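You operate a simulated robot arm through the tools that you are given. There is no shell and no other tool.

You are at the controls of a simulated robot arm. One attempt, no reset.

## Task
Take the slack out of the cable, lock the knob and test-pull.
Fine: undo the lock screw first; the red pointer ends in the green band with the top plate sitting. Where these are worked on the way, their far stop is far enough and under half their travel is too little: lock screw.
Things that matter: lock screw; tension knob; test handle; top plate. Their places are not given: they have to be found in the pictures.

It is judged by the outcome, as a careful person would: the job done as asked, and still so three seconds after it is handed in. It fails if anything else is knocked over, pushed out of place, dropped, spilled or broken.

## Robot
A 7-joint arm with a two-finger parallel gripper, fixed in place. Base frame: the origin is at the foot of the arm, x ahead of it, y to its left, z up. Lengths are in m, angles in degrees, forces in N, time in s.
With the tool pointing down near the work surface it reaches from about 0.34 to 0.76 m from the base axis. Its first joint turns from -115.0 to 115.0 degrees. Payload 3.91 kg.
Tool frame: the origin (TCP) lies between the finger pads and is the grasp point; the fingertips stand 0.03 m ahead of it; z points along the fingers, y is the line along which they close. The gripper opens to 0.11 m. The fingers are 0.02 m wide and 0.01 m thick; the gripper's body (0.048 by 0.112 m) begins 0.055 m behind the TCP.
Orientation is told as [roll, pitch, yaw] about the base's x, y, z axes, in that order, counted from this pose: with the fingers straight down and closing along the base's y, the tool's x points along the base's -x, its y along +y and its z along -z.

## Interface
- The arm moves only by the tool play_rows. Its argument "targets" is a list that holds one entry, the list of rows, each a list of 6 numbers: the shift along the tool's x, y, z in units of 25 mm (1.0 is 25 mm), then the turn, a rotation vector about the tool's x, y, z in units of 5 degrees (1.0 is 5 degrees). In form: [[[dx, dy, dz, rx, ry, rz], ...]]. A call has 1 to 20 rows; each row shifts and turns the commanded pose from where the row before left it, along the tool's axes as they then stand. "claw" is the finger opening in m, from 0 to 0.11, set as the call begins (left out, the last holds). A call with a number of a shift or a turn outside -1 to 1 is refused whole. A row lasts 0.2 s, in which the tool goes at most 0.05 m and 8.6 degrees; a call with a longer step from one row to the next is refused whole, and so is a gripper value outside its range. A pose out of reach is approached as far as the arm can. The call stops where the force on the tool passes 40 N (or 10 N more than at its start, if that is more) or the arm is blocked; 0.2 s more then pass. The fingers move at their own pace (about 0.108 m/s each) and stop on an object; they squeeze with about 41 N. The grip force told is the motor's: it shows also when the fingers shut on nothing. Time passes only in rows, and 0.2 s behind the last, so rows that do not move let the fingers close. It gives the time, the measured TCP pose, the force on the tool (base axes), the opening and the grip force at its end, in the units of the frame above (readings bear some noise), with the torque about the TCP (base axes, N m) and any sound that the robot's microphone picked up.
- Cameras (640 x 400 px; columns grow to the right, rows downward): "scene" is fixed at [0.4026, 0.4875, 1.764]; the picture's right is [-0.97, 0.25, 0.00], its down [0.11, 0.42, -0.90] and it looks along [-0.23, -0.87, -0.43] (base axes); focal length 321 px, centre (320, 200). "wrist" rides on the gripper at [0.072, 0.017, -0.103] in the tool frame; the picture's right is [-0.23, 0.97, 0.00], its down [-0.76, -0.18, -0.62] and it looks along [-0.61, -0.14, 0.78] (tool axes); focal length 222 px, centre (320, 200).
- capture(camera): a new picture of that camera. The clock stands still meanwhile.
- raise_lower(by): slides the trunk up (or, below 0, down) by that many m; the arm rides with it, the base frame stays. It gives what a move gives, with no picture.
- probe_pixels(camera, pixels): for up to 12 pixels [column, row] of the newest picture of that camera ("zoom" is the newest enlarged one), the place [x, y, z] in the base frame of the surface seen there, good to about 0.003 m, but the place of the scene camera against the robot may be out by one fixed shift of up to 0.018 m in any direction. The clock stands still meanwhile.
- close_up(camera, box): a new picture of the part [left, top, right, bottom] of that camera's present view, enlarged. The clock stands still meanwhile.
- close_job(): hands the job in; it is judged then, once.

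Open the gripper and draw the arm clear of the work before you hand the job in, unless the task says otherwise.

The tools are called after "Request:" as name(argument=value, ...) on one line, values as JSON. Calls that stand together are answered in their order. play_rows: Moves the arm, as the interface text tells. Its arguments: {"type":"object","properties":{"targets":{"type":"array"},"claw":{"type":"number"}},"required":["targets"]} The other tools are called the same way: raise_lower (by) slides the trunk up or down; capture (camera) takes a picture; probe_pixels (camera, pixels) gives the place of the surface under pixels of a picture; close_up (camera, box) takes an enlarged picture of a part of a camera's view; close_job () hands the job in.

At the start:

```text
time: 0.0
tool_pos: [0.13, -0.4544, 1.4685]
tcp_rot: [0.0, -0.1, 0.1]
wrist_force: [-0.1, 0.0, -0.6]
torque: [-0.01, 0.02, 0.03]
width: 0.1101
grasp_force: 0.0
trunk travel left (down, up): [-0.9, 0.09]
```

scene: 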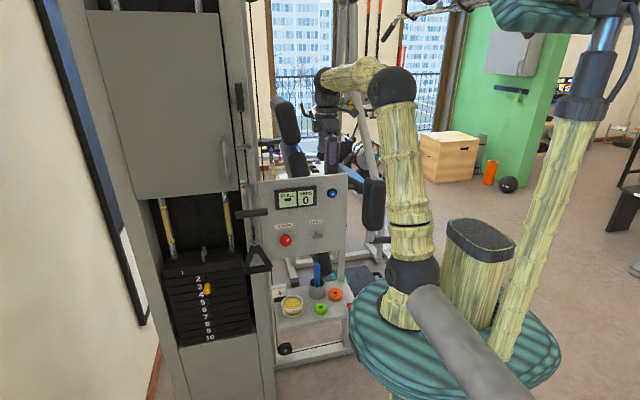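
wrist: 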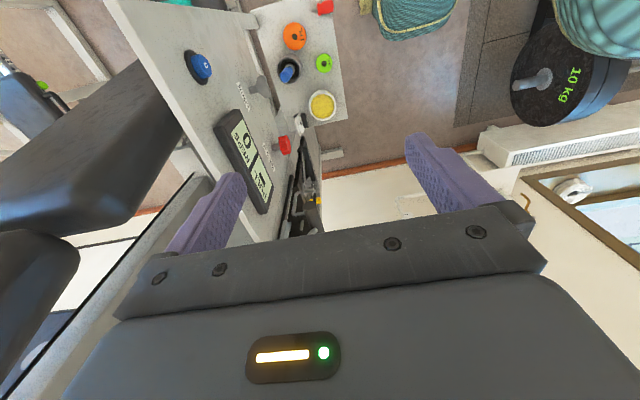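

The scene shows a gym weight stack machine with a panel around (300,220) and a red knob at (286,240). I take enlarged views of these areas to find the parts.

Request:
close_up(camera="scene", box=[230, 165, 370, 255])

Request:
close_up(camera="scene", box=[150, 180, 290, 350])

Request:
close_up(camera="wrist", box=[150, 0, 350, 240])

```text
4.44 times, centred on (300, 210) of scene
```

zoom: 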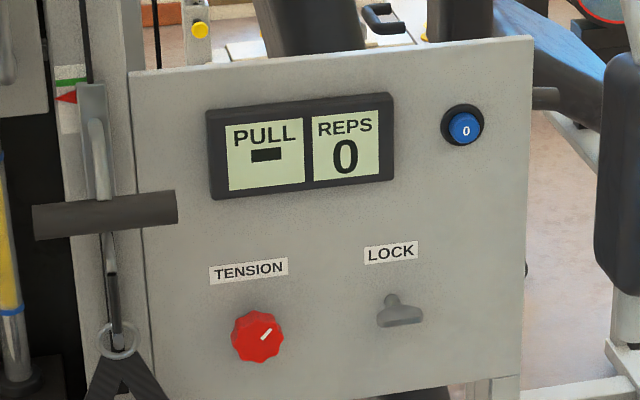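

```text
2.35 times, centred on (220, 265) of scene
```

zoom: 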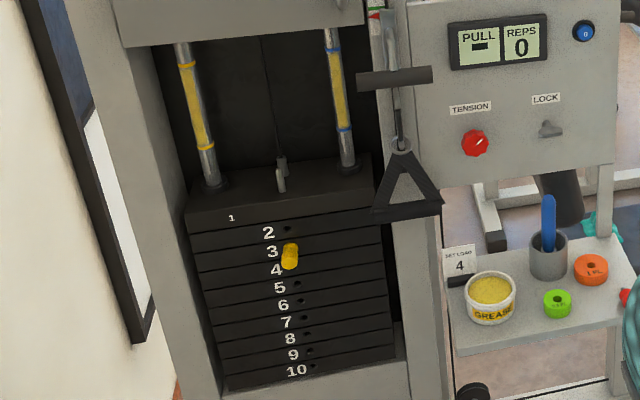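

```text
1.67 times, centred on (250, 120) of wrist
```

zoom: 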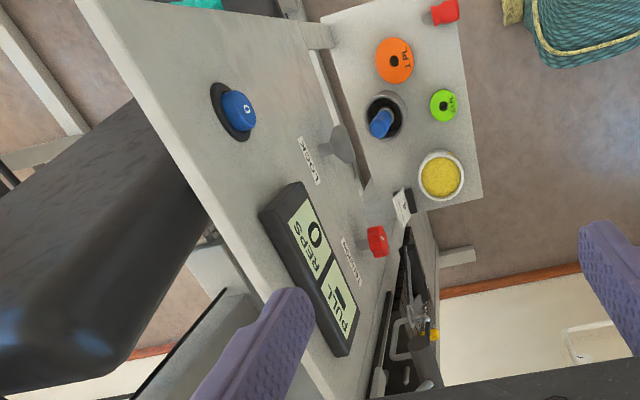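

The panel shows TENSION (red knob, zoom (257,335)), LOCK (grey wing screw, zoom (400,313)), and a red pointer by a green band at zoom (66,97). I look closer at the pointer and handle.

Request:
close_up(camera="scene", box=[232, 175, 282, 210])

Request:
close_up(camera="scene", box=[230, 165, 280, 280])

Request:
close_up(camera="scene", box=[270, 215, 340, 260])

Request:
close_up(camera="scene", box=[160, 230, 260, 290])

```text
11.43 times, centred on (257, 192) of scene
```

zoom: 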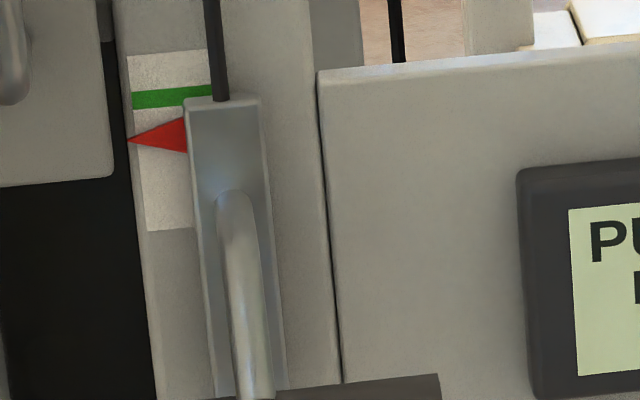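

```text
3.48 times, centred on (255, 222) of scene
```

zoom: 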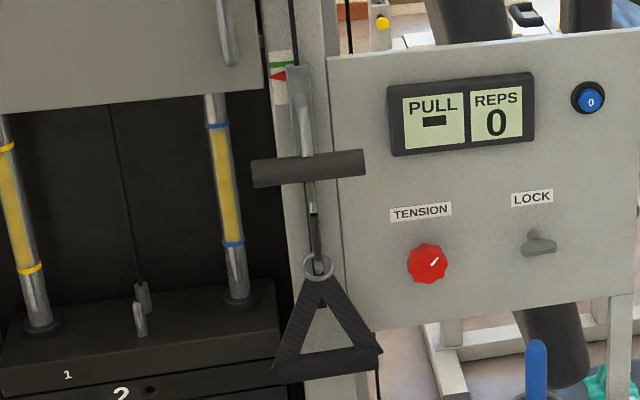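

```text
8.89 times, centred on (305, 238) of scene
```

zoom: 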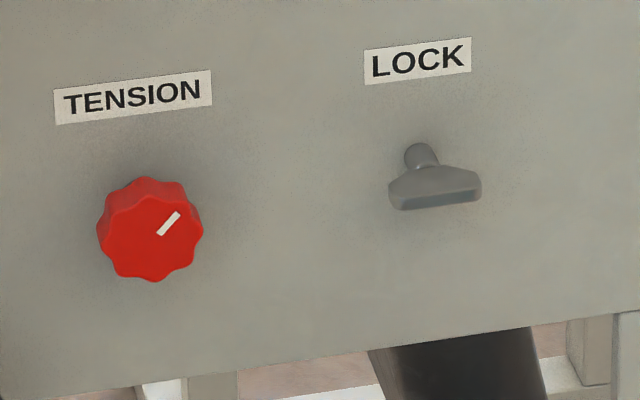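

```text
6.40 times, centred on (210, 260) of scene
```

zoom: 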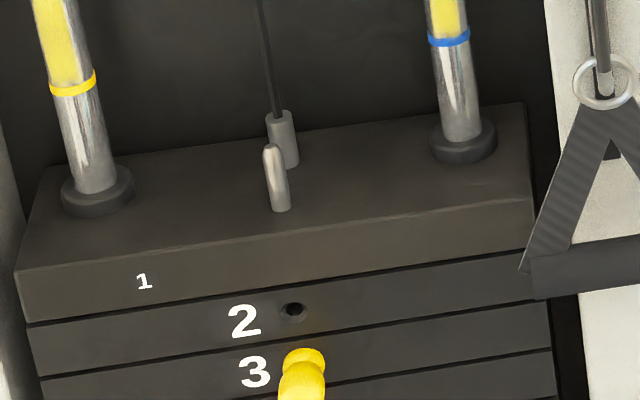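

The pointer sits just below the green band. I probe positions of the main parts in the scene picture.

Request:
capture(camera="scene")

Request:
close_up(camera="scene", box=[230, 165, 370, 255])

```text
taken
```

scene: 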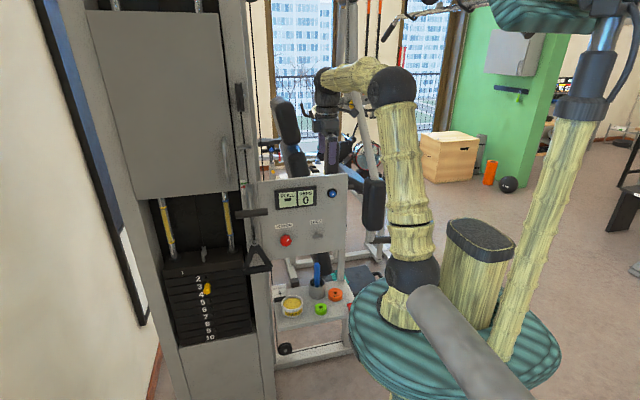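

```text
4.44 times, centred on (300, 210) of scene
```

zoom: 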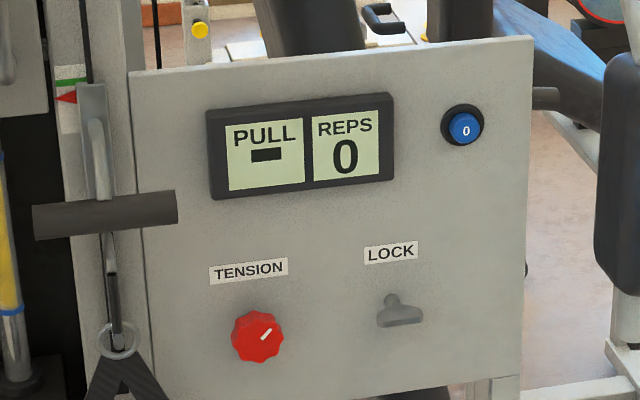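

The zoomed panel view is current, so I probe the knob, wing screw, panel surface, handle bar, pointer and display.

Request:
probe_pixels(camera="zoom", pixels=[[257, 337], [400, 318], [388, 300], [320, 330], [180, 330], [500, 200], [45, 225], [105, 215], [165, 208], [96, 140], [66, 97], [250, 175]])

Request:
probe_pixels(camera="scene", pixels=[[200, 260], [207, 288], [195, 300], [290, 300], [258, 258], [225, 160], [232, 180], [330, 350], [165, 100], [346, 180], [374, 200], [350, 270]])

```text
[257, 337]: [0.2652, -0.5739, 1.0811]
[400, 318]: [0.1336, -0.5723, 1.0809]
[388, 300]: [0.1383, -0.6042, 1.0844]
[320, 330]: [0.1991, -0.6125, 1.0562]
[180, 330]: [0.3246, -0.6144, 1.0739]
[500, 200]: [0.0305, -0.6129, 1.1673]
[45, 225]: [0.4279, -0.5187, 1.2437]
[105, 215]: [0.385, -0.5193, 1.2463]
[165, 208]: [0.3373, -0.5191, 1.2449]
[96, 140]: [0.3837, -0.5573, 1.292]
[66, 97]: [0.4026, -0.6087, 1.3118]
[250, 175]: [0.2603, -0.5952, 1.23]
```

```text
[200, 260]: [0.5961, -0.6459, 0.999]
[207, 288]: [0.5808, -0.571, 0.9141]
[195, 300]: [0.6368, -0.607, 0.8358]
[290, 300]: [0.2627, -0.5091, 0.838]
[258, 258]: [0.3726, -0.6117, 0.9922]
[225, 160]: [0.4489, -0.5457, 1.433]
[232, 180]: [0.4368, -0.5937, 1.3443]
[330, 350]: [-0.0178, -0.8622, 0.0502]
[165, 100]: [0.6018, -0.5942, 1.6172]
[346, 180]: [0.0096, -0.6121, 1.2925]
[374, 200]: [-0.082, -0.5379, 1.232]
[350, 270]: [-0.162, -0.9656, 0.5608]
```

The panel lies in the plane y≈-0.613 facing +y; the lock screw is about (0.135,-0.572,1.081), the knob (0.265,-0.574,1.081), the handle bar (0.385,-0.519,1.245). I'll tilt the tool toward -y in the free space above the panel, starting with a small test turn.

Request:
play_rows(targets=[[[0, -0.5, 0, 1, 0, 0], [0, -0.5, 0, 1, 0, 0]]], claw=0.06)

```text
time: 0.6
tool_pos: [0.1285, -0.4779, 1.4702]
tcp_rot: [-10.1, -0.1, -0.2]
wrist_force: [0.7, -0.5, -0.7]
torque: [0.04, -0.03, -0.02]
width: 0.0599
grasp_force: 0.1
trunk travel left (down, up): [-0.9, 0.09]
```

The roll went to -10°, the sense I want, though I drifted toward -y. I continue the turn to roll -90 while backing off along the tool's -z.

Request:
play_rows(targets=[[[0, 0.5, 0, 1, 0, 0], [0, 0.5, 0, 1, 0, 0], [0, 0.5, 0, 1, 0, 0], [0, 0.5, 0, 1, 0, 0], [0, 0, 0, 1, 0, 0], [0, 0, 0, 1, 0, 0], [0, 0, 0, 1, 0, 0], [0, 0, 0, 1, 0, 0]]])

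```text
time: 2.4
tool_pos: [0.1286, -0.4286, 1.4545]
tcp_rot: [-50.1, 0.0, 0.1]
wrist_force: [-0.7, 0.5, -0.7]
torque: [-0.03, 0.01, -0.02]
width: 0.0599
grasp_force: 0.1
trunk travel left (down, up): [-0.9, 0.09]
```

The roll is -50° and the motion is free. I finish the turn to -90°.

Request:
play_rows(targets=[[[0, 0, 0, 1, 0, 0], [0, 0, 0, 1, 0, 0], [0, 0, 0, 1, 0, 0], [0, 0, 0, 1, 0, 0], [0, 0, 0, 1, 0, 0], [0, 0, 0, 1, 0, 0], [0, 0, 0, 1, 0, 0], [0, 0, 0, 1, 0, 0]]])

Request:
capture(camera="scene")

Request:
capture(camera="wrist")

```text
time: 4.2
tool_pos: [0.1316, -0.4381, 1.4582]
tcp_rot: [-89.8, 0.0, -0.1]
wrist_force: [-0.3, -0.9, 0.1]
torque: [0.02, 0.02, -0.01]
width: 0.0602
grasp_force: 0.1
out of reach, approached as far as the arm can: row 8
trunk travel left (down, up): [-0.9, 0.09]
```

```text
taken
```

scene: 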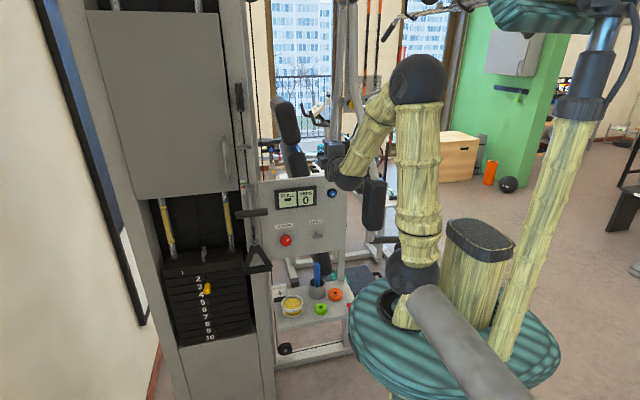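

```text
taken
```

wrist: 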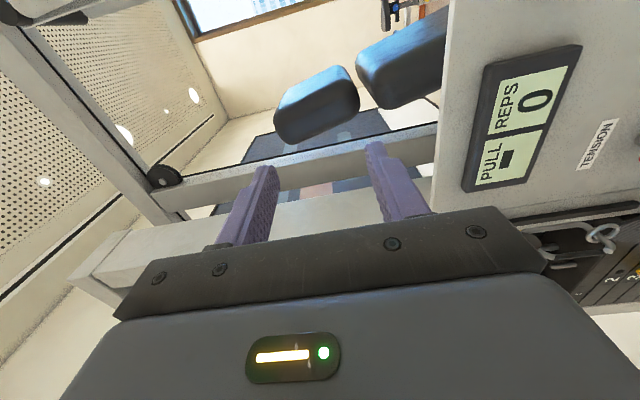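

The tool now points at -y (roll -89.8), and everything is free around it. I lower the trunk by 0.35 m to bring the hand to the height of the lock screw, in front of the panel.

Request:
raise_lower(by=-0.35)

Request:
capture(camera="scene")

Request:
capture(camera="wrist")

```text
time: 7.6
tool_pos: [0.1311, -0.4382, 1.108]
tcp_rot: [-89.9, -0.1, -0.1]
wrist_force: [0.2, -0.6, -0.1]
torque: [0.0, -0.01, 0.0]
width: 0.0601
grasp_force: 0.0
trunk travel left (down, up): [-0.55, 0.44]
```

```text
taken
```

scene: 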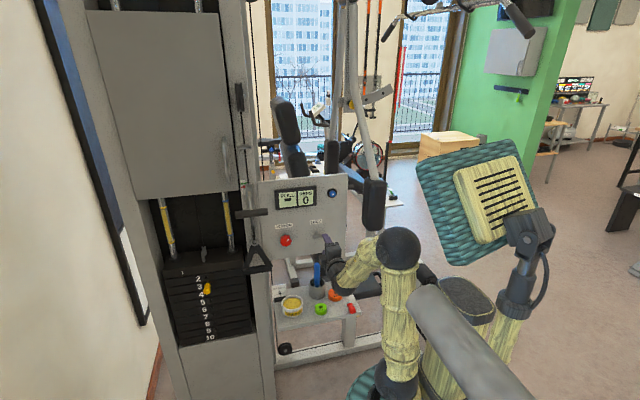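

```text
taken
```

wrist: 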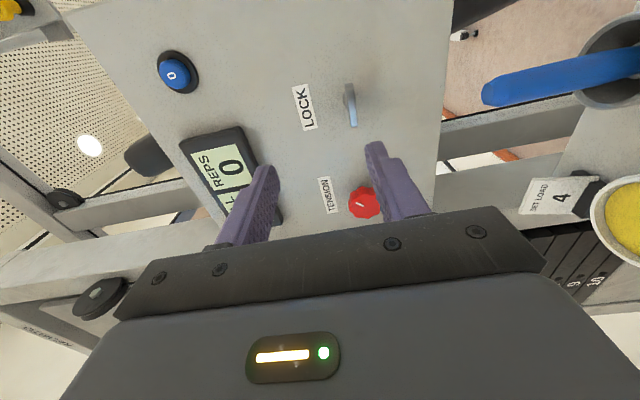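

The wrist view shows the wing screw at (350,105) and the red knob at (363,203). I probe them with the wrist camera, which has no fixed shift, and enlarge the view.

Request:
probe_pixels(camera="wrist", pixels=[[350, 90], [350, 105], [353, 120], [363, 203], [352, 203], [380, 203], [330, 150], [400, 100], [175, 72], [305, 105], [345, 92], [325, 195]])

Request:
close_up(camera="wrist", box=[270, 60, 430, 240])

```text
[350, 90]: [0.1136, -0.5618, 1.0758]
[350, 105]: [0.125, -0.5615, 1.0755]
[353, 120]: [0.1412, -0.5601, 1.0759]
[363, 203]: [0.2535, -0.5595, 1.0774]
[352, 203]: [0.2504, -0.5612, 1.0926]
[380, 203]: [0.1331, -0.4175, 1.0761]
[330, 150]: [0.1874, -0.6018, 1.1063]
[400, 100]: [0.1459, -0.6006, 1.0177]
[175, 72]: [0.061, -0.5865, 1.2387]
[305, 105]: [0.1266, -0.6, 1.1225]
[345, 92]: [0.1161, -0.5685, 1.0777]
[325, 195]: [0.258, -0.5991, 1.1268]
```

```text
2.22 times, centred on (350, 150) of wrist
```

zoom: 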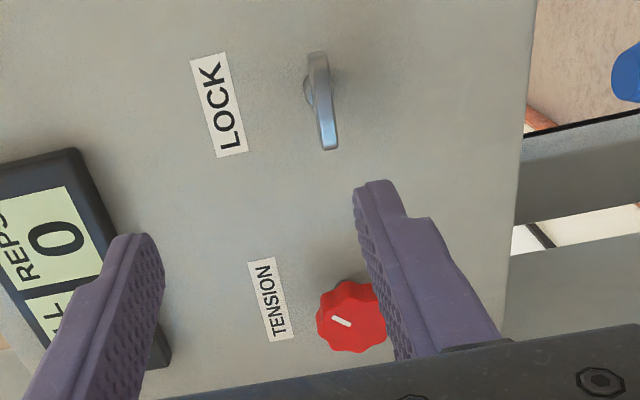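

The wing lies horizontal at about x 0.110–0.146, z≈1.076, front face y≈-0.560; panel face y≈-0.601. I probe the wing ends and the knob rim more precisely in the enlarged view.

Request:
probe_pixels(camera="zoom", pixels=[[318, 56], [320, 75], [324, 100], [328, 125], [331, 144], [308, 90], [303, 88], [345, 322], [325, 322], [350, 290], [350, 345], [340, 352]])

```text
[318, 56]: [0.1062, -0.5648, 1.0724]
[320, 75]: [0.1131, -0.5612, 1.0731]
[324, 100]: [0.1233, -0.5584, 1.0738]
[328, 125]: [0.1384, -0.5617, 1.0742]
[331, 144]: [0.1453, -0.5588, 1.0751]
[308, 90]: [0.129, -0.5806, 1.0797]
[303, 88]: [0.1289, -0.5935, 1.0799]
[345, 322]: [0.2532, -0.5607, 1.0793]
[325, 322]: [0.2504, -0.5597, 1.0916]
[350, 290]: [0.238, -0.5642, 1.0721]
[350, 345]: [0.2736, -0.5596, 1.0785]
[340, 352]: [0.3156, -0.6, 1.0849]
```

Wing centre ≈ (0.1265, z 1.0748). I shift the tool sideways and down to line up with it, then approach partway along -y.

Request:
play_rows(targets=[[[0.17, 0.66, 0, 0, 0, 0], [0, 0.67, 0, 0, 0, 0], [0, 0, 0.8, 0, 0, 0], [0, 0, 0.8, 0, 0, 0], [0, 0, 0, 0, 0, 0]]], claw=0.05)

Request:
capture(camera="wrist")

```text
time: 8.8
tool_pos: [0.1292, -0.4903, 1.0817]
tcp_rot: [-89.8, 0.0, 0.0]
wrist_force: [0.3, 0.9, -0.5]
torque: [-0.01, 0.01, -0.02]
width: 0.0501
grasp_force: 0.1
out of reach, approached as far as the arm can: row 1, 2
trunk travel left (down, up): [-0.55, 0.44]
```

```text
taken
```

wrist: 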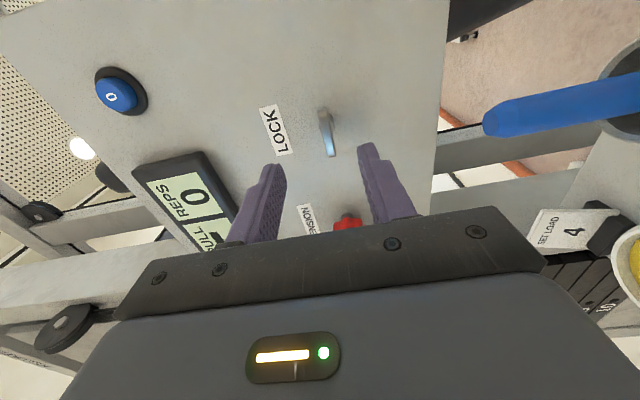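

The hand is at (0.129,-0.490,1.082), still 7 mm high. I correct downward and sideways while going in about 30 mm.

Request:
play_rows(targets=[[[0.1, 0.28, 0.4, 0, 0, 0], [0, 0, 0.8, 0, 0, 0], [0, 0, 0, 0, 0, 0]]])

Request:
close_up(camera="wrist", box=[230, 60, 430, 250])

Request:
capture(camera="scene")

```text
time: 9.6
tool_pos: [0.1274, -0.5212, 1.0754]
tcp_rot: [-89.9, 0.0, -0.2]
wrist_force: [1.1, 0.3, 0.5]
torque: [-0.01, 0.01, 0.01]
width: 0.05
grasp_force: 0.1
trunk travel left (down, up): [-0.55, 0.44]
```

```text
2.11 times, centred on (330, 155) of wrist
```

zoom: 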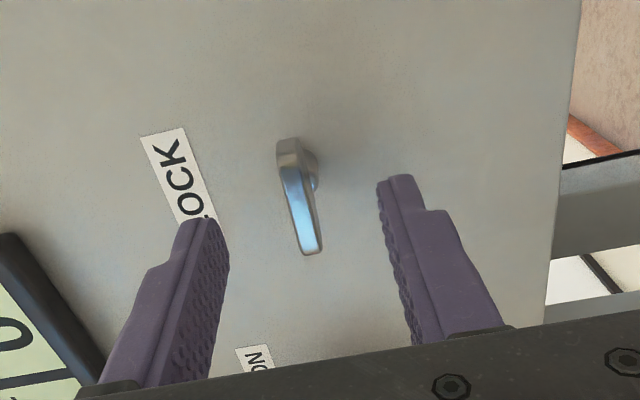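

```text
taken
```

scene: 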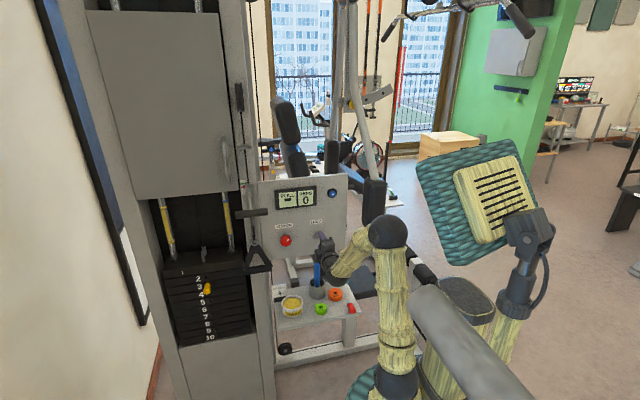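

The wing sits between the two fingers in the view. I re-probe it from this nearer place.

Request:
probe_pixels(camera="zoom", pixels=[[288, 172], [296, 200], [303, 220], [311, 244], [289, 152], [310, 180], [314, 170], [320, 300], [250, 200]])

```text
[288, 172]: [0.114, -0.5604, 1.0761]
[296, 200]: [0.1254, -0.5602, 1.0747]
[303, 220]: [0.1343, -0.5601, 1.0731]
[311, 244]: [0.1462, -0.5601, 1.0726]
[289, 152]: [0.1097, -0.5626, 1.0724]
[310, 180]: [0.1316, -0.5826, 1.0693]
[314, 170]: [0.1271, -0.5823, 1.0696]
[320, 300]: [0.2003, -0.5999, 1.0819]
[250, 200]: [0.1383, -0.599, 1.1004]
```

The wing's centre is ≈(0.1275, -0.560 front, 1.0745), matching the TCP. I go in 34 mm, then close on the wing.

Request:
play_rows(targets=[[[0, 0.03, 0.68, 0, 0, 0], [0, 0, 0.68, 0, 0, 0], [0, 0, 0, 0, 0, 0]]])

```text
time: 10.4
tool_pos: [0.1263, -0.5544, 1.0739]
tcp_rot: [-89.8, 0.0, -0.1]
wrist_force: [-0.2, -0.2, 0.6]
torque: [0.0, -0.01, 0.06]
width: 0.05
grasp_force: 0.0
trunk travel left (down, up): [-0.55, 0.44]
```

The hand is at (0.126,-0.554,1.074) with no contact. I close the fingers on the wing.

Request:
play_rows(targets=[[[0, 0, 0, 0, 0, 0], [0, 0, 0, 0, 0, 0], [0, 0, 0, 0, 0, 0]]], claw=0.0)

Request:
close_up(camera="wrist", box=[230, 60, 430, 250])

```text
time: 11.2
tool_pos: [0.1249, -0.5538, 1.0738]
tcp_rot: [-90.3, 0.0, -0.1]
wrist_force: [1.5, -5.2, 11.4]
torque: [-0.26, -0.07, -0.12]
width: 0.0139
grasp_force: 45.3
trunk travel left (down, up): [-0.55, 0.44]
```

```text
2.11 times, centred on (330, 155) of wrist
```

zoom: 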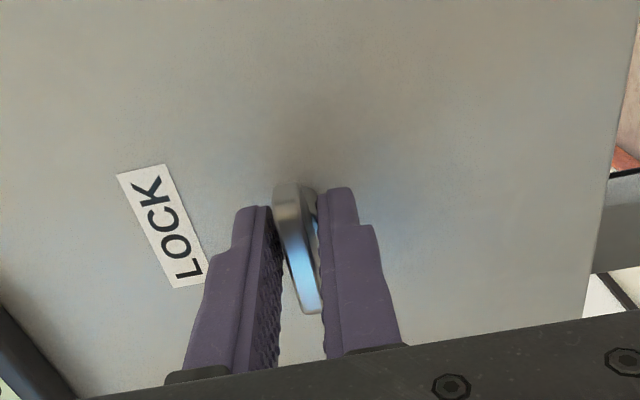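

The fingers stopped at 13.9 mm, apparently on the round boss behind the wing, with an upward force of 11 N (I'm slightly low). I open, back off 8 mm, raise about 1 mm, and close on the blade itself.

Request:
play_rows(targets=[[[0, 0, 0, 0, 0, 0], [0, -0.04, -0.32, 0, 0, 0], [0, 0, 0, 0, 0, 0]]], claw=0.035)

Request:
play_rows(targets=[[[0, 0, 0, 0, 0, 0], [0, 0, 0, 0, 0, 0], [0, 0, 0, 0, 0, 0]]], claw=0.0)

Request:
close_up(camera="wrist", box=[230, 60, 430, 250])

```text
time: 12.0
tool_pos: [0.128, -0.5452, 1.0747]
tcp_rot: [-89.8, 0.0, -0.2]
wrist_force: [-0.4, 0.5, -0.1]
torque: [0.03, 0.01, 0.01]
width: 0.0349
grasp_force: 0.1
trunk travel left (down, up): [-0.55, 0.44]
```

```text
time: 12.8
tool_pos: [0.1248, -0.5453, 1.0742]
tcp_rot: [-90.1, 0.0, 0.0]
wrist_force: [-0.5, 0.0, 3.3]
torque: [-0.09, -0.05, -0.09]
width: 0.008
grasp_force: 44.9
trunk travel left (down, up): [-0.55, 0.44]
```

```text
2.11 times, centred on (330, 155) of wrist
```

zoom: 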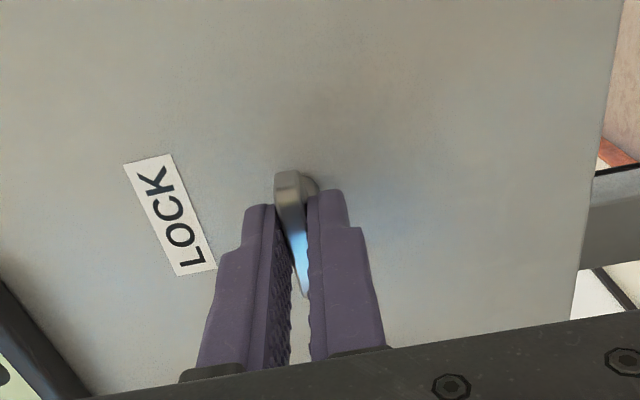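

Now the grip is 8.0 mm on the blade with little side force. I turn counter-clockwise as seen from the front (negative about the tool's z), 10° to begin with.

Request:
play_rows(targets=[[[0, 0, 0, 0, 0, -1], [0, 0, 0, 0, 0, -1], [0, 0, 0, 0, 0, 0]]])

```text
time: 13.6
tool_pos: [0.1259, -0.5452, 1.0762]
tcp_rot: [-90.1, 10.0, -0.2]
wrist_force: [-5.6, -1.4, 10.3]
torque: [-0.07, -0.07, 0.53]
width: 0.0082
grasp_force: 45.4
trunk travel left (down, up): [-0.55, 0.44]
```

It turned 10° with almost no torque about y. I continue in larger steps and watch.

Request:
play_rows(targets=[[[0, 0, 0, 0, 0, -1], [0, 0, 0, 0, 0, -1], [0, 0, 0, 0, 0, -1], [0, 0, 0, 0, 0, -1], [0, 0, 0, 0, 0, 0]]])

Request:
close_up(camera="wrist", box=[230, 60, 430, 250])

Request:
close_up(camera="scene", box=[230, 165, 370, 255])

```text
time: 14.8
tool_pos: [0.1265, -0.5455, 1.0768]
tcp_rot: [-90.2, 29.9, -0.3]
wrist_force: [-4.4, -0.8, 21.6]
torque: [-0.37, -0.04, -0.22]
width: 0.008
grasp_force: 45.0
trunk travel left (down, up): [-0.55, 0.44]
```

```text
2.11 times, centred on (330, 155) of wrist
```

zoom: 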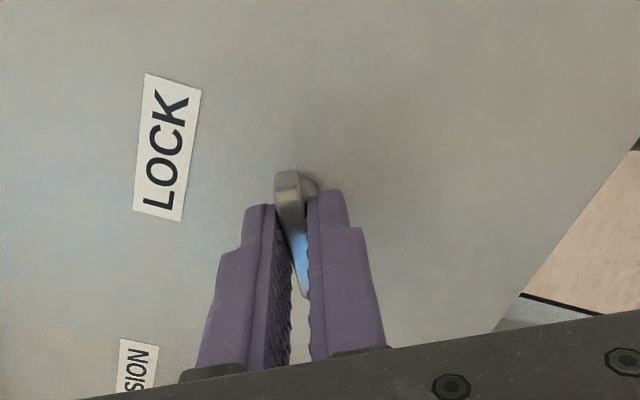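

```text
4.44 times, centred on (300, 210) of scene
```

zoom: 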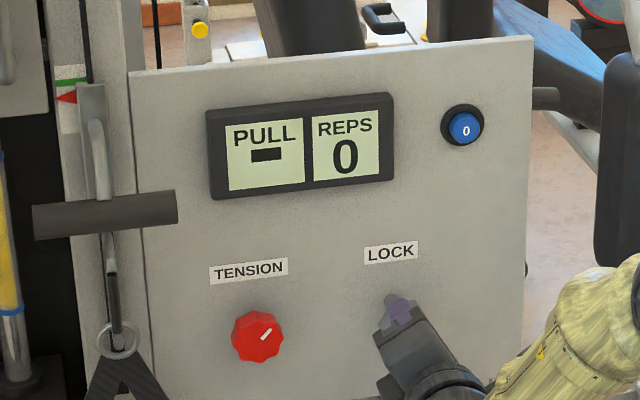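

The blade follows the hand (30° so far), with the tool being pushed up by ~21 N, so the axis is a bit higher than my commanded pose. I ease the commanded position up and keep turning.

Request:
play_rows(targets=[[[0.04, -0.07, 0, 0, 0, 0], [0, 0, 0, 0, 0, -1], [0, 0, 0, 0, 0, -1], [0, 0, 0, 0, 0, -1], [0, 0, 0, 0, 0, 0]]])

```text
time: 16.0
tool_pos: [0.1275, -0.5455, 1.0771]
tcp_rot: [-90.0, 45.0, -0.1]
wrist_force: [-5.8, 2.0, 11.6]
torque: [-0.47, 0.01, -0.24]
width: 0.008
grasp_force: 45.1
trunk travel left (down, up): [-0.55, 0.44]
```

At 45°, force has dropped to ~12 N and no stop yet. I continue.

Request:
play_rows(targets=[[[0, 0, 0, 0, 0, -1], [0, 0, 0, 0, 0, -1], [0, 0, 0, 0, 0, -1], [0, 0, 0, 0, 0, -1], [0, 0, 0, 0, 0, 0]]])

```text
time: 17.2
tool_pos: [0.1277, -0.545, 1.0784]
tcp_rot: [-90.4, 65.0, -0.3]
wrist_force: [-0.2, -4.4, 20.7]
torque: [0.62, -0.07, 0.42]
width: 0.0076
grasp_force: 44.6
trunk travel left (down, up): [-0.55, 0.44]
```

Force is 20.7 N upward again at 65°; I look at the grip before going on.

Request:
close_up(camera="wrist", box=[230, 60, 430, 250])

Request:
close_up(camera="scene", box=[270, 215, 340, 260])

```text
2.11 times, centred on (330, 155) of wrist
```

zoom: 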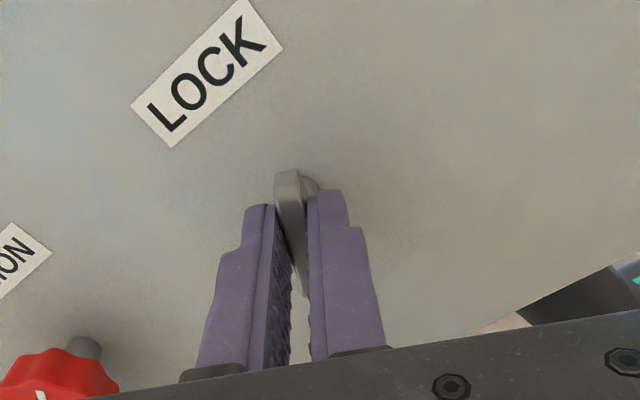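

```text
8.89 times, centred on (305, 238) of scene
```

zoom: 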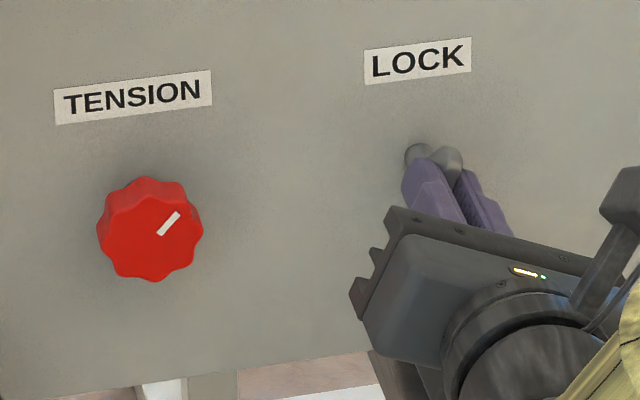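

The blade is still squarely in the grip; the load is mostly friction along the blade. I relieve it by ~1.5 mm upward and turn on.

Request:
play_rows(targets=[[[0.07, -0.04, 0, 0, 0, 0], [0, 0, 0, 0, 0, -1], [0, 0, 0, 0, 0, -1], [0, 0, 0, 0, 0, -1], [0, 0, 0, 0, 0, 0]]])

```text
time: 18.4
tool_pos: [0.1292, -0.545, 1.0779]
tcp_rot: [-89.0, 80.1, 1.0]
wrist_force: [4.9, 5.6, 6.2]
torque: [1.18, 0.0, 0.35]
width: 0.0082
grasp_force: 45.2
trunk travel left (down, up): [-0.55, 0.44]
```

80° turned, forces small. I continue another 15° watching for a stop.

Request:
play_rows(targets=[[[0, 0, 0, 0, 0, -1], [0, 0, 0, 0, 0, -1], [0, 0, 0, 0, 0, -1], [0, 0, 0, 0, 0, 0]]])

Request:
close_up(camera="wrist", box=[230, 60, 430, 250])

```text
time: 19.4
tool_pos: [0.1295, -0.5459, 1.0776]
tcp_rot: [89.9, 84.8, 179.9]
wrist_force: [11.9, 7.9, 5.9]
torque: [0.95, -0.02, 0.13]
width: 0.0081
grasp_force: 44.9
trunk travel left (down, up): [-0.55, 0.44]
```

```text
2.11 times, centred on (330, 155) of wrist
```

zoom: 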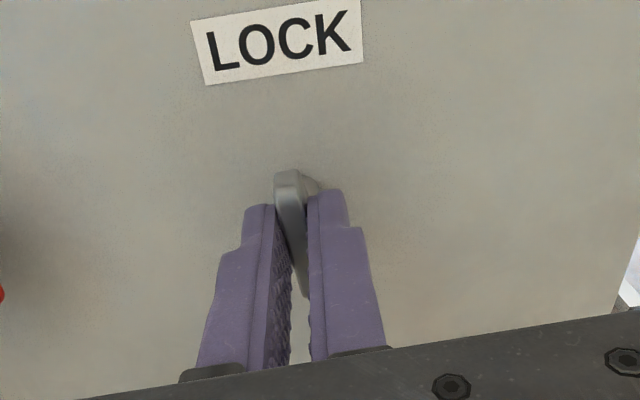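

95° turned, still following with no stop torque. I relieve the sideways load and carry on.

Request:
play_rows(targets=[[[0.02, -0.05, 0, 0, 0, 0], [0, 0, 0, 0, 0, -1], [0, 0, 0, 0, 0, -1], [0, 0, 0, 0, 0, -1], [0, 0, 0, 0, 0, -1], [0, 0, 0, 0, 0, 0]]])

```text
time: 20.8
tool_pos: [0.1308, -0.5446, 1.0785]
tcp_rot: [89.6, 64.8, 179.5]
wrist_force: [13.9, 12.2, -6.4]
torque: [1.32, -0.05, -0.33]
width: 0.0079
grasp_force: 45.1
trunk travel left (down, up): [-0.55, 0.44]
```

115° turned; the tool is pushed a bit outward and sideways. I relieve by small shifts and continue.

Request:
play_rows(targets=[[[0, -0.06, -0.04, 0, 0, 0], [0, 0, 0, 0, 0, -1], [0, 0, 0, 0, 0, -1], [0, 0, 0, 0, 0, -1], [0, 0, 0, 0, 0, -1], [0, 0, 0, 0, 0, 0]]])

Request:
close_up(camera="wrist", box=[230, 60, 430, 250])

```text
time: 22.2
tool_pos: [0.1318, -0.5453, 1.0774]
tcp_rot: [89.8, 44.9, 179.9]
wrist_force: [12.8, 7.1, -11.4]
torque: [-0.22, -0.08, 0.5]
width: 0.0076
grasp_force: 44.5
trunk travel left (down, up): [-0.55, 0.44]
```

```text
2.11 times, centred on (330, 155) of wrist
```

zoom: 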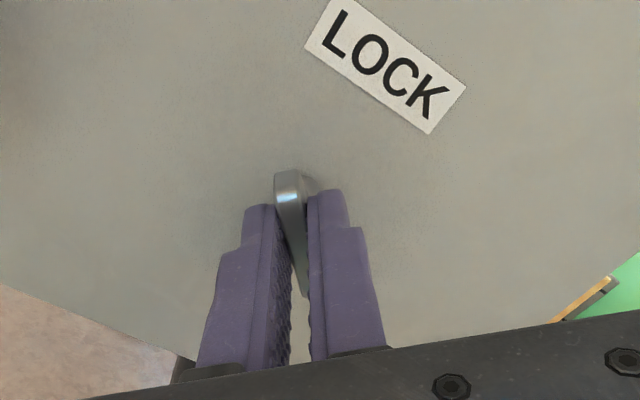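

135° turned and no stop. I relieve the pad-side load and go on.

Request:
play_rows(targets=[[[0, -0.07, -0.02, 0, 0, 0], [0, 0, 0, 0, 0, -1], [0, 0, 0, 0, 0, -1], [0, 0, 0, 0, 0, -1], [0, 0, 0, 0, 0, -1], [0, 0, 0, 0, 0, 0]]])

```text
time: 23.6
tool_pos: [0.1327, -0.5458, 1.0772]
tcp_rot: [89.9, 24.9, 179.9]
wrist_force: [11.8, -3.7, -3.0]
torque: [0.6, -0.03, -1.02]
width: 0.0079
grasp_force: 45.1
trunk travel left (down, up): [-0.55, 0.44]
```

155° turned with small forces and practically no torque about y. I continue.

Request:
play_rows(targets=[[[0, -0.02, 0, 0, 0, -1], [0, 0, 0, 0, 0, -1], [0, 0, 0, 0, 0, -1], [0, 0, 0, 0, 0, -1], [0, 0, 0, 0, 0, 0]]])

Request:
close_up(camera="wrist", box=[230, 60, 430, 250])

Request:
capture(camera="scene")

```text
time: 24.8
tool_pos: [0.1349, -0.5458, 1.0744]
tcp_rot: [89.9, 4.8, 180.0]
wrist_force: [8.6, -9.9, -4.4]
torque: [-0.2, -0.02, 0.82]
width: 0.0079
grasp_force: 44.9
trunk travel left (down, up): [-0.55, 0.44]
```

```text
2.11 times, centred on (330, 155) of wrist
```

zoom: 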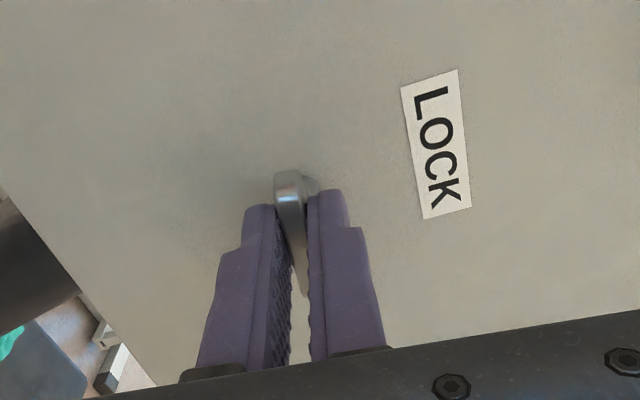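

```text
taken
```

scene: 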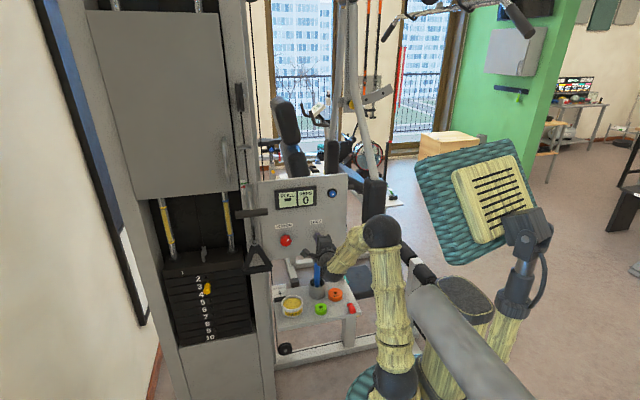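

175° turned, still without a stop; the display and knob are unchanged. I continue turning counter-clockwise.

Request:
play_rows(targets=[[[0, 0, 0, 0, 0, -1], [0, 0, 0, 0, 0, -1], [0, 0, 0, 0, 0, -1], [0, 0, 0, 0, 0, -1], [0, 0, 0, 0, 0, 0]]])

```text
time: 26.0
tool_pos: [0.1339, -0.5465, 1.0755]
tcp_rot: [89.6, -15.1, -179.9]
wrist_force: [3.3, 2.8, -15.4]
torque: [0.08, -1.14, 1.35]
width: 0.0132
grasp_force: 45.3
trunk travel left (down, up): [-0.55, 0.44]
```

The opening jumped to 13.2 mm and torque about y to -1.14 N m: the screw reached its far stop (about 180°). I turn back 15° to unload, then open and withdraw.

Request:
play_rows(targets=[[[0, 0, 0, 0, 0, 1], [0, 0, 0, 0, 0, 1], [0, 0, 0, 0, 0, 1], [0, 0, 0, 0, 0, 0]]])

Request:
close_up(camera="wrist", box=[230, 60, 430, 250])

```text
time: 27.0
tool_pos: [0.1318, -0.5463, 1.0747]
tcp_rot: [89.7, 0.0, 179.9]
wrist_force: [0.1, 10.0, -23.2]
torque: [0.1, -0.04, -0.22]
width: 0.0081
grasp_force: 44.8
trunk travel left (down, up): [-0.55, 0.44]
```

```text
2.11 times, centred on (330, 155) of wrist
```

zoom: 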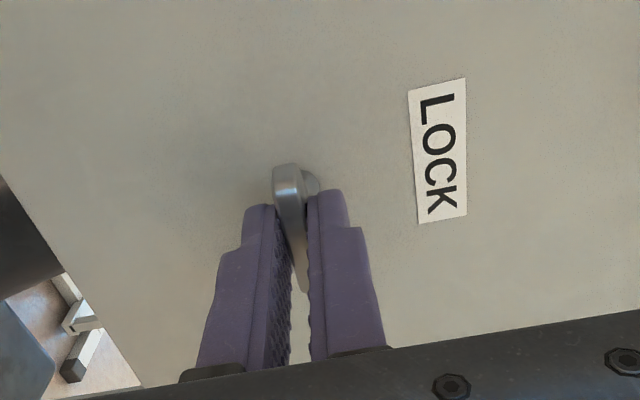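

The blade is aligned with the hand again at 180° from the start, grip 8.1 mm. I open and withdraw 60 mm.

Request:
play_rows(targets=[[[0, 0, 0, 0, 0, 0], [0, 0, 0, 0, 0, 0], [0, 0, -0.8, 0, 0, 0], [0, 0, -0.8, 0, 0, 0], [0, 0, -0.6, 0, 0, 0], [0, 0, 0, 0, 0, 0]]], claw=0.07)

Request:
capture(camera="wrist")

Request:
close_up(camera="scene", box=[230, 165, 370, 255])

```text
time: 28.4
tool_pos: [0.1328, -0.4888, 1.0774]
tcp_rot: [90.0, 0.0, 179.8]
wrist_force: [1.1, 0.6, -0.3]
torque: [-0.02, -0.03, 0.02]
width: 0.0704
grasp_force: 0.2
trunk travel left (down, up): [-0.55, 0.44]
```

```text
taken
```

wrist: 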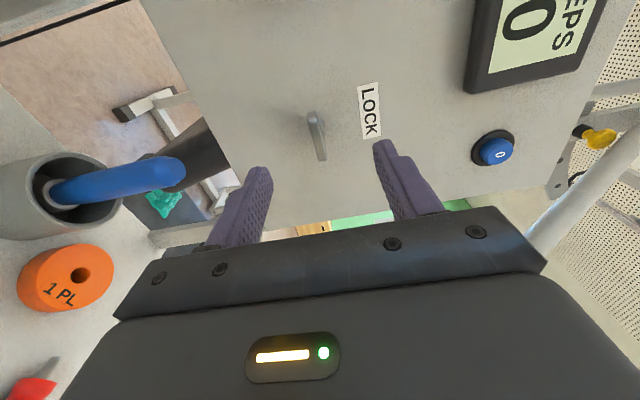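

```text
4.44 times, centred on (300, 210) of scene
```

zoom: 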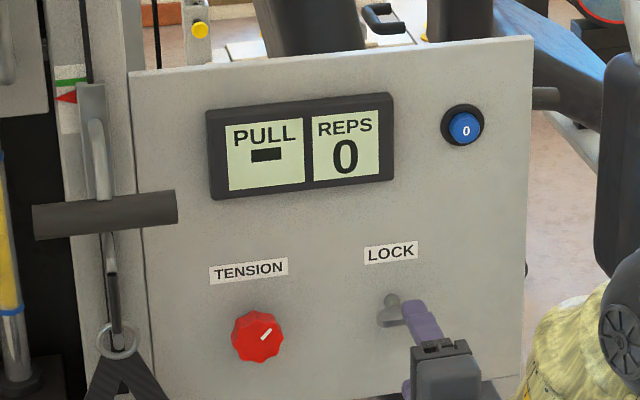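

The screw is undone and released; the pointer is unchanged. I move sideways along +x (tool +x) to stand before the red knob at x≈0.2545.

Request:
play_rows(targets=[[[0.97, 0, 0, 0, 0, 0], [0.97, 0, 0, 0, 0, 0], [0.97, 0, 0, 0, 0, 0], [0.97, 0, 0, 0, 0, 0], [0.97, 0, 0, 0, 0, 0], [0, 0, 0, 0, 0, 0]]])

Request:
capture(camera="wrist")

Request:
capture(camera="scene")

```text
time: 29.8
tool_pos: [0.2539, -0.4917, 1.0779]
tcp_rot: [89.9, 0.0, 179.9]
wrist_force: [0.5, -0.3, -0.1]
torque: [0.02, -0.02, 0.02]
width: 0.0699
grasp_force: 0.1
trunk travel left (down, up): [-0.55, 0.44]
```

```text
taken
```

wrist: 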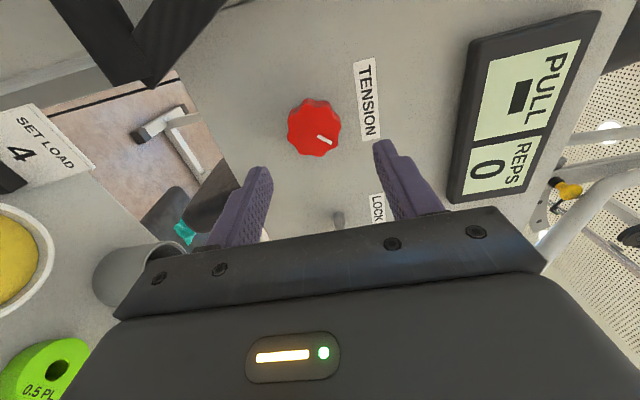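

```text
taken
```

scene: 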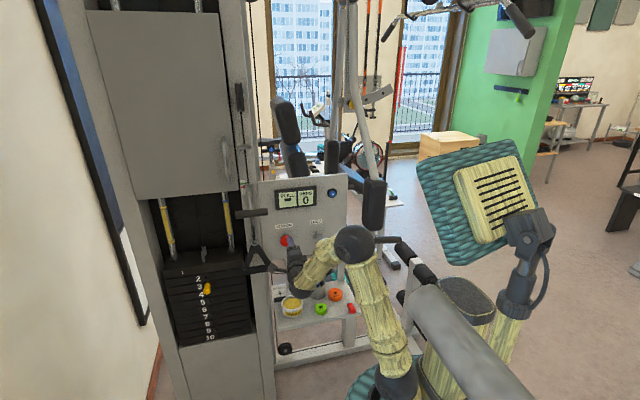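

The knob is centred around (314,127) in the wrist view. I enlarge and probe its rim to find its axis.

Request:
close_up(camera="wrist", box=[250, 80, 390, 180])

Request:
probe_pixels(camera="wrist", pixels=[[314, 128], [291, 128], [338, 128], [314, 103], [316, 153], [300, 110], [332, 146], [332, 110], [298, 146], [350, 60], [270, 60]])

```text
4.00 times, centred on (320, 130) of wrist
```

zoom: 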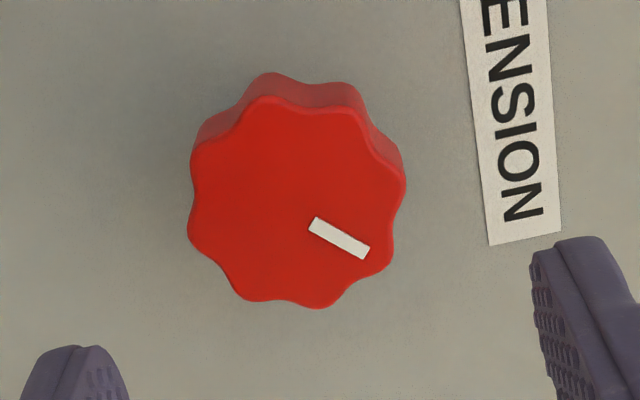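

```text
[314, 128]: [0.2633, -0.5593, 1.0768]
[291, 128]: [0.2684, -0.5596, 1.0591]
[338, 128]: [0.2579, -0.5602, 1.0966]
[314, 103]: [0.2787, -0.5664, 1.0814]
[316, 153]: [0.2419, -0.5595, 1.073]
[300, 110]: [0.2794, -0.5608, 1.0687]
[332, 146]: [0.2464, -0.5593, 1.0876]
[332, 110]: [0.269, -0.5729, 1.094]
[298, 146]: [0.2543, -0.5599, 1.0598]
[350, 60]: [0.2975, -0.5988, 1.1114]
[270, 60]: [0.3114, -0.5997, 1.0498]
```

I probe more rim points in this enlarged picture to settle the knob's axis.

Request:
probe_pixels(camera="zoom", pixels=[[295, 203], [192, 230], [192, 165], [395, 200], [392, 245], [262, 105], [340, 115], [250, 295], [318, 303], [295, 250], [295, 150], [370, 280]])

```text
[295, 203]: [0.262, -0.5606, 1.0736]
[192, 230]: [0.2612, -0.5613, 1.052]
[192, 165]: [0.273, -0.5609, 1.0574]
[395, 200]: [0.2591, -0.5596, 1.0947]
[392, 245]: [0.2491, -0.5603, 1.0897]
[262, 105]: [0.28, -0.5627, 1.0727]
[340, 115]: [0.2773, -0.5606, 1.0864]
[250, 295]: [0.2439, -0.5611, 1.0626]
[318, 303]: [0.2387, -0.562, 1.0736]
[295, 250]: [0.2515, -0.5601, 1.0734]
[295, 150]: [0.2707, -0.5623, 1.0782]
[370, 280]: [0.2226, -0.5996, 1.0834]
```

Rim points give the knob axis ≈ (0.259, z 1.0745), radius ≈21 mm, front face y≈-0.560. I line up, and go in so that the tips stand about 25 mm past the front face.

Request:
play_rows(targets=[[[0.2, -0.13, 0, 0, 0, 0], [0, 0, 0.8, 0, 0, 0], [0, 0, 0.8, 0, 0, 0], [0, 0, 0.8, 0, 0, 0], [0, 0, 0, 0, 0, 0]]], claw=0.08)

Request:
close_up(camera="wrist", box=[200, 60, 440, 250])

```text
time: 31.0
tool_pos: [0.2592, -0.5502, 1.0761]
tcp_rot: [89.9, 0.0, 179.9]
wrist_force: [0.1, -0.3, 0.3]
torque: [-0.01, 0.01, 0.02]
width: 0.0801
grasp_force: 0.1
trunk travel left (down, up): [-0.55, 0.44]
```

```text
2.11 times, centred on (320, 155) of wrist
```

zoom: 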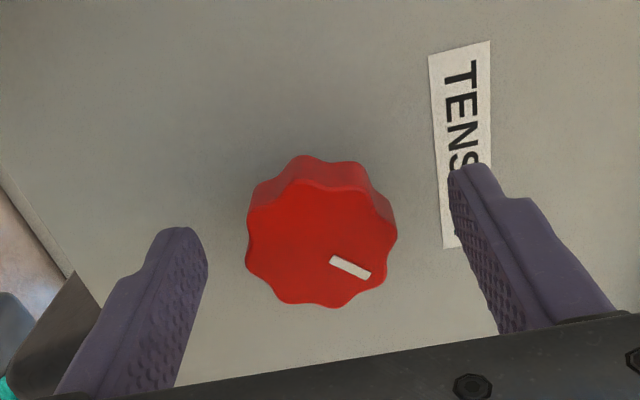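

The fingers straddle the knob evenly. I close on it.

Request:
play_rows(targets=[[[0, 0, 0, 0, 0, 0], [0, 0, 0, 0, 0, 0], [0, 0, 0, 0, 0, 0]]], claw=0.0)

Request:
close_up(camera="wrist", box=[200, 60, 440, 250])

```text
time: 31.8
tool_pos: [0.2594, -0.5502, 1.0755]
tcp_rot: [89.9, 0.0, 180.1]
wrist_force: [-3.2, -1.0, -1.7]
torque: [-0.43, -0.01, 1.16]
width: 0.0437
grasp_force: 45.2
trunk travel left (down, up): [-0.55, 0.44]
```

```text
2.11 times, centred on (320, 155) of wrist
```

zoom: 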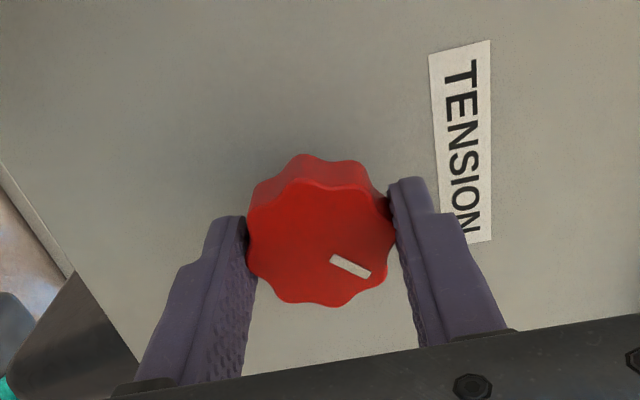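

The knob is held at 43.7 mm with little side force. I turn it clockwise (positive about the tool's z) 30° and compare the pointer.

Request:
play_rows(targets=[[[0, 0, 0, 0, 0, 1], [0, 0, 0, 0, 0, 1], [0, 0, 0, 0, 0, 1], [0, 0, 0, 0, 0, 0]]])

Request:
play_rows(targets=[[[0, 0, 0, 0, 0, 1], [0, 0, 0, 0, 0, 1], [0, 0, 0, 0, 0, 1], [0, 0, 0, 0, 0, 0]]])

Request:
close_up(camera="scene", box=[232, 175, 282, 210])

Request:
close_up(camera="wrist", box=[200, 60, 440, 250])

```text
time: 32.8
tool_pos: [0.2599, -0.5502, 1.0745]
tcp_rot: [90.0, 15.0, -180.0]
wrist_force: [6.2, -3.7, 6.8]
torque: [0.15, 0.02, -0.38]
width: 0.0438
grasp_force: 45.2
trunk travel left (down, up): [-0.55, 0.44]
```

```text
time: 33.8
tool_pos: [0.2586, -0.5497, 1.0752]
tcp_rot: [90.1, 30.0, -179.9]
wrist_force: [6.4, -10.5, 13.6]
torque: [-0.54, -0.02, 1.04]
width: 0.0436
grasp_force: 45.1
trunk travel left (down, up): [-0.55, 0.44]
```

```text
11.43 times, centred on (257, 192) of scene
```

zoom: 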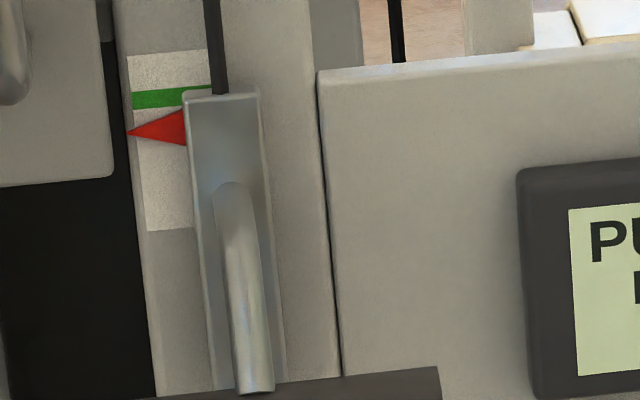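

```text
2.11 times, centred on (320, 155) of wrist
```

zoom: 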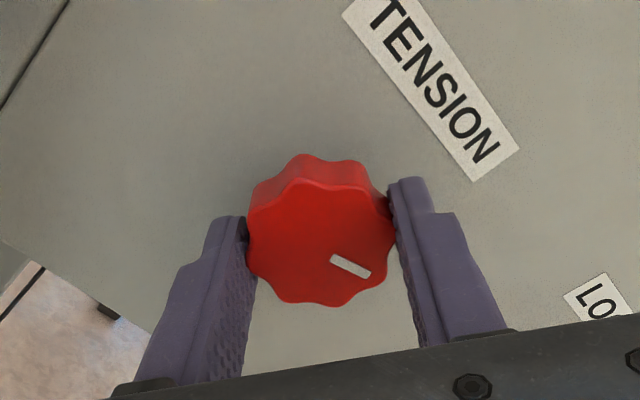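

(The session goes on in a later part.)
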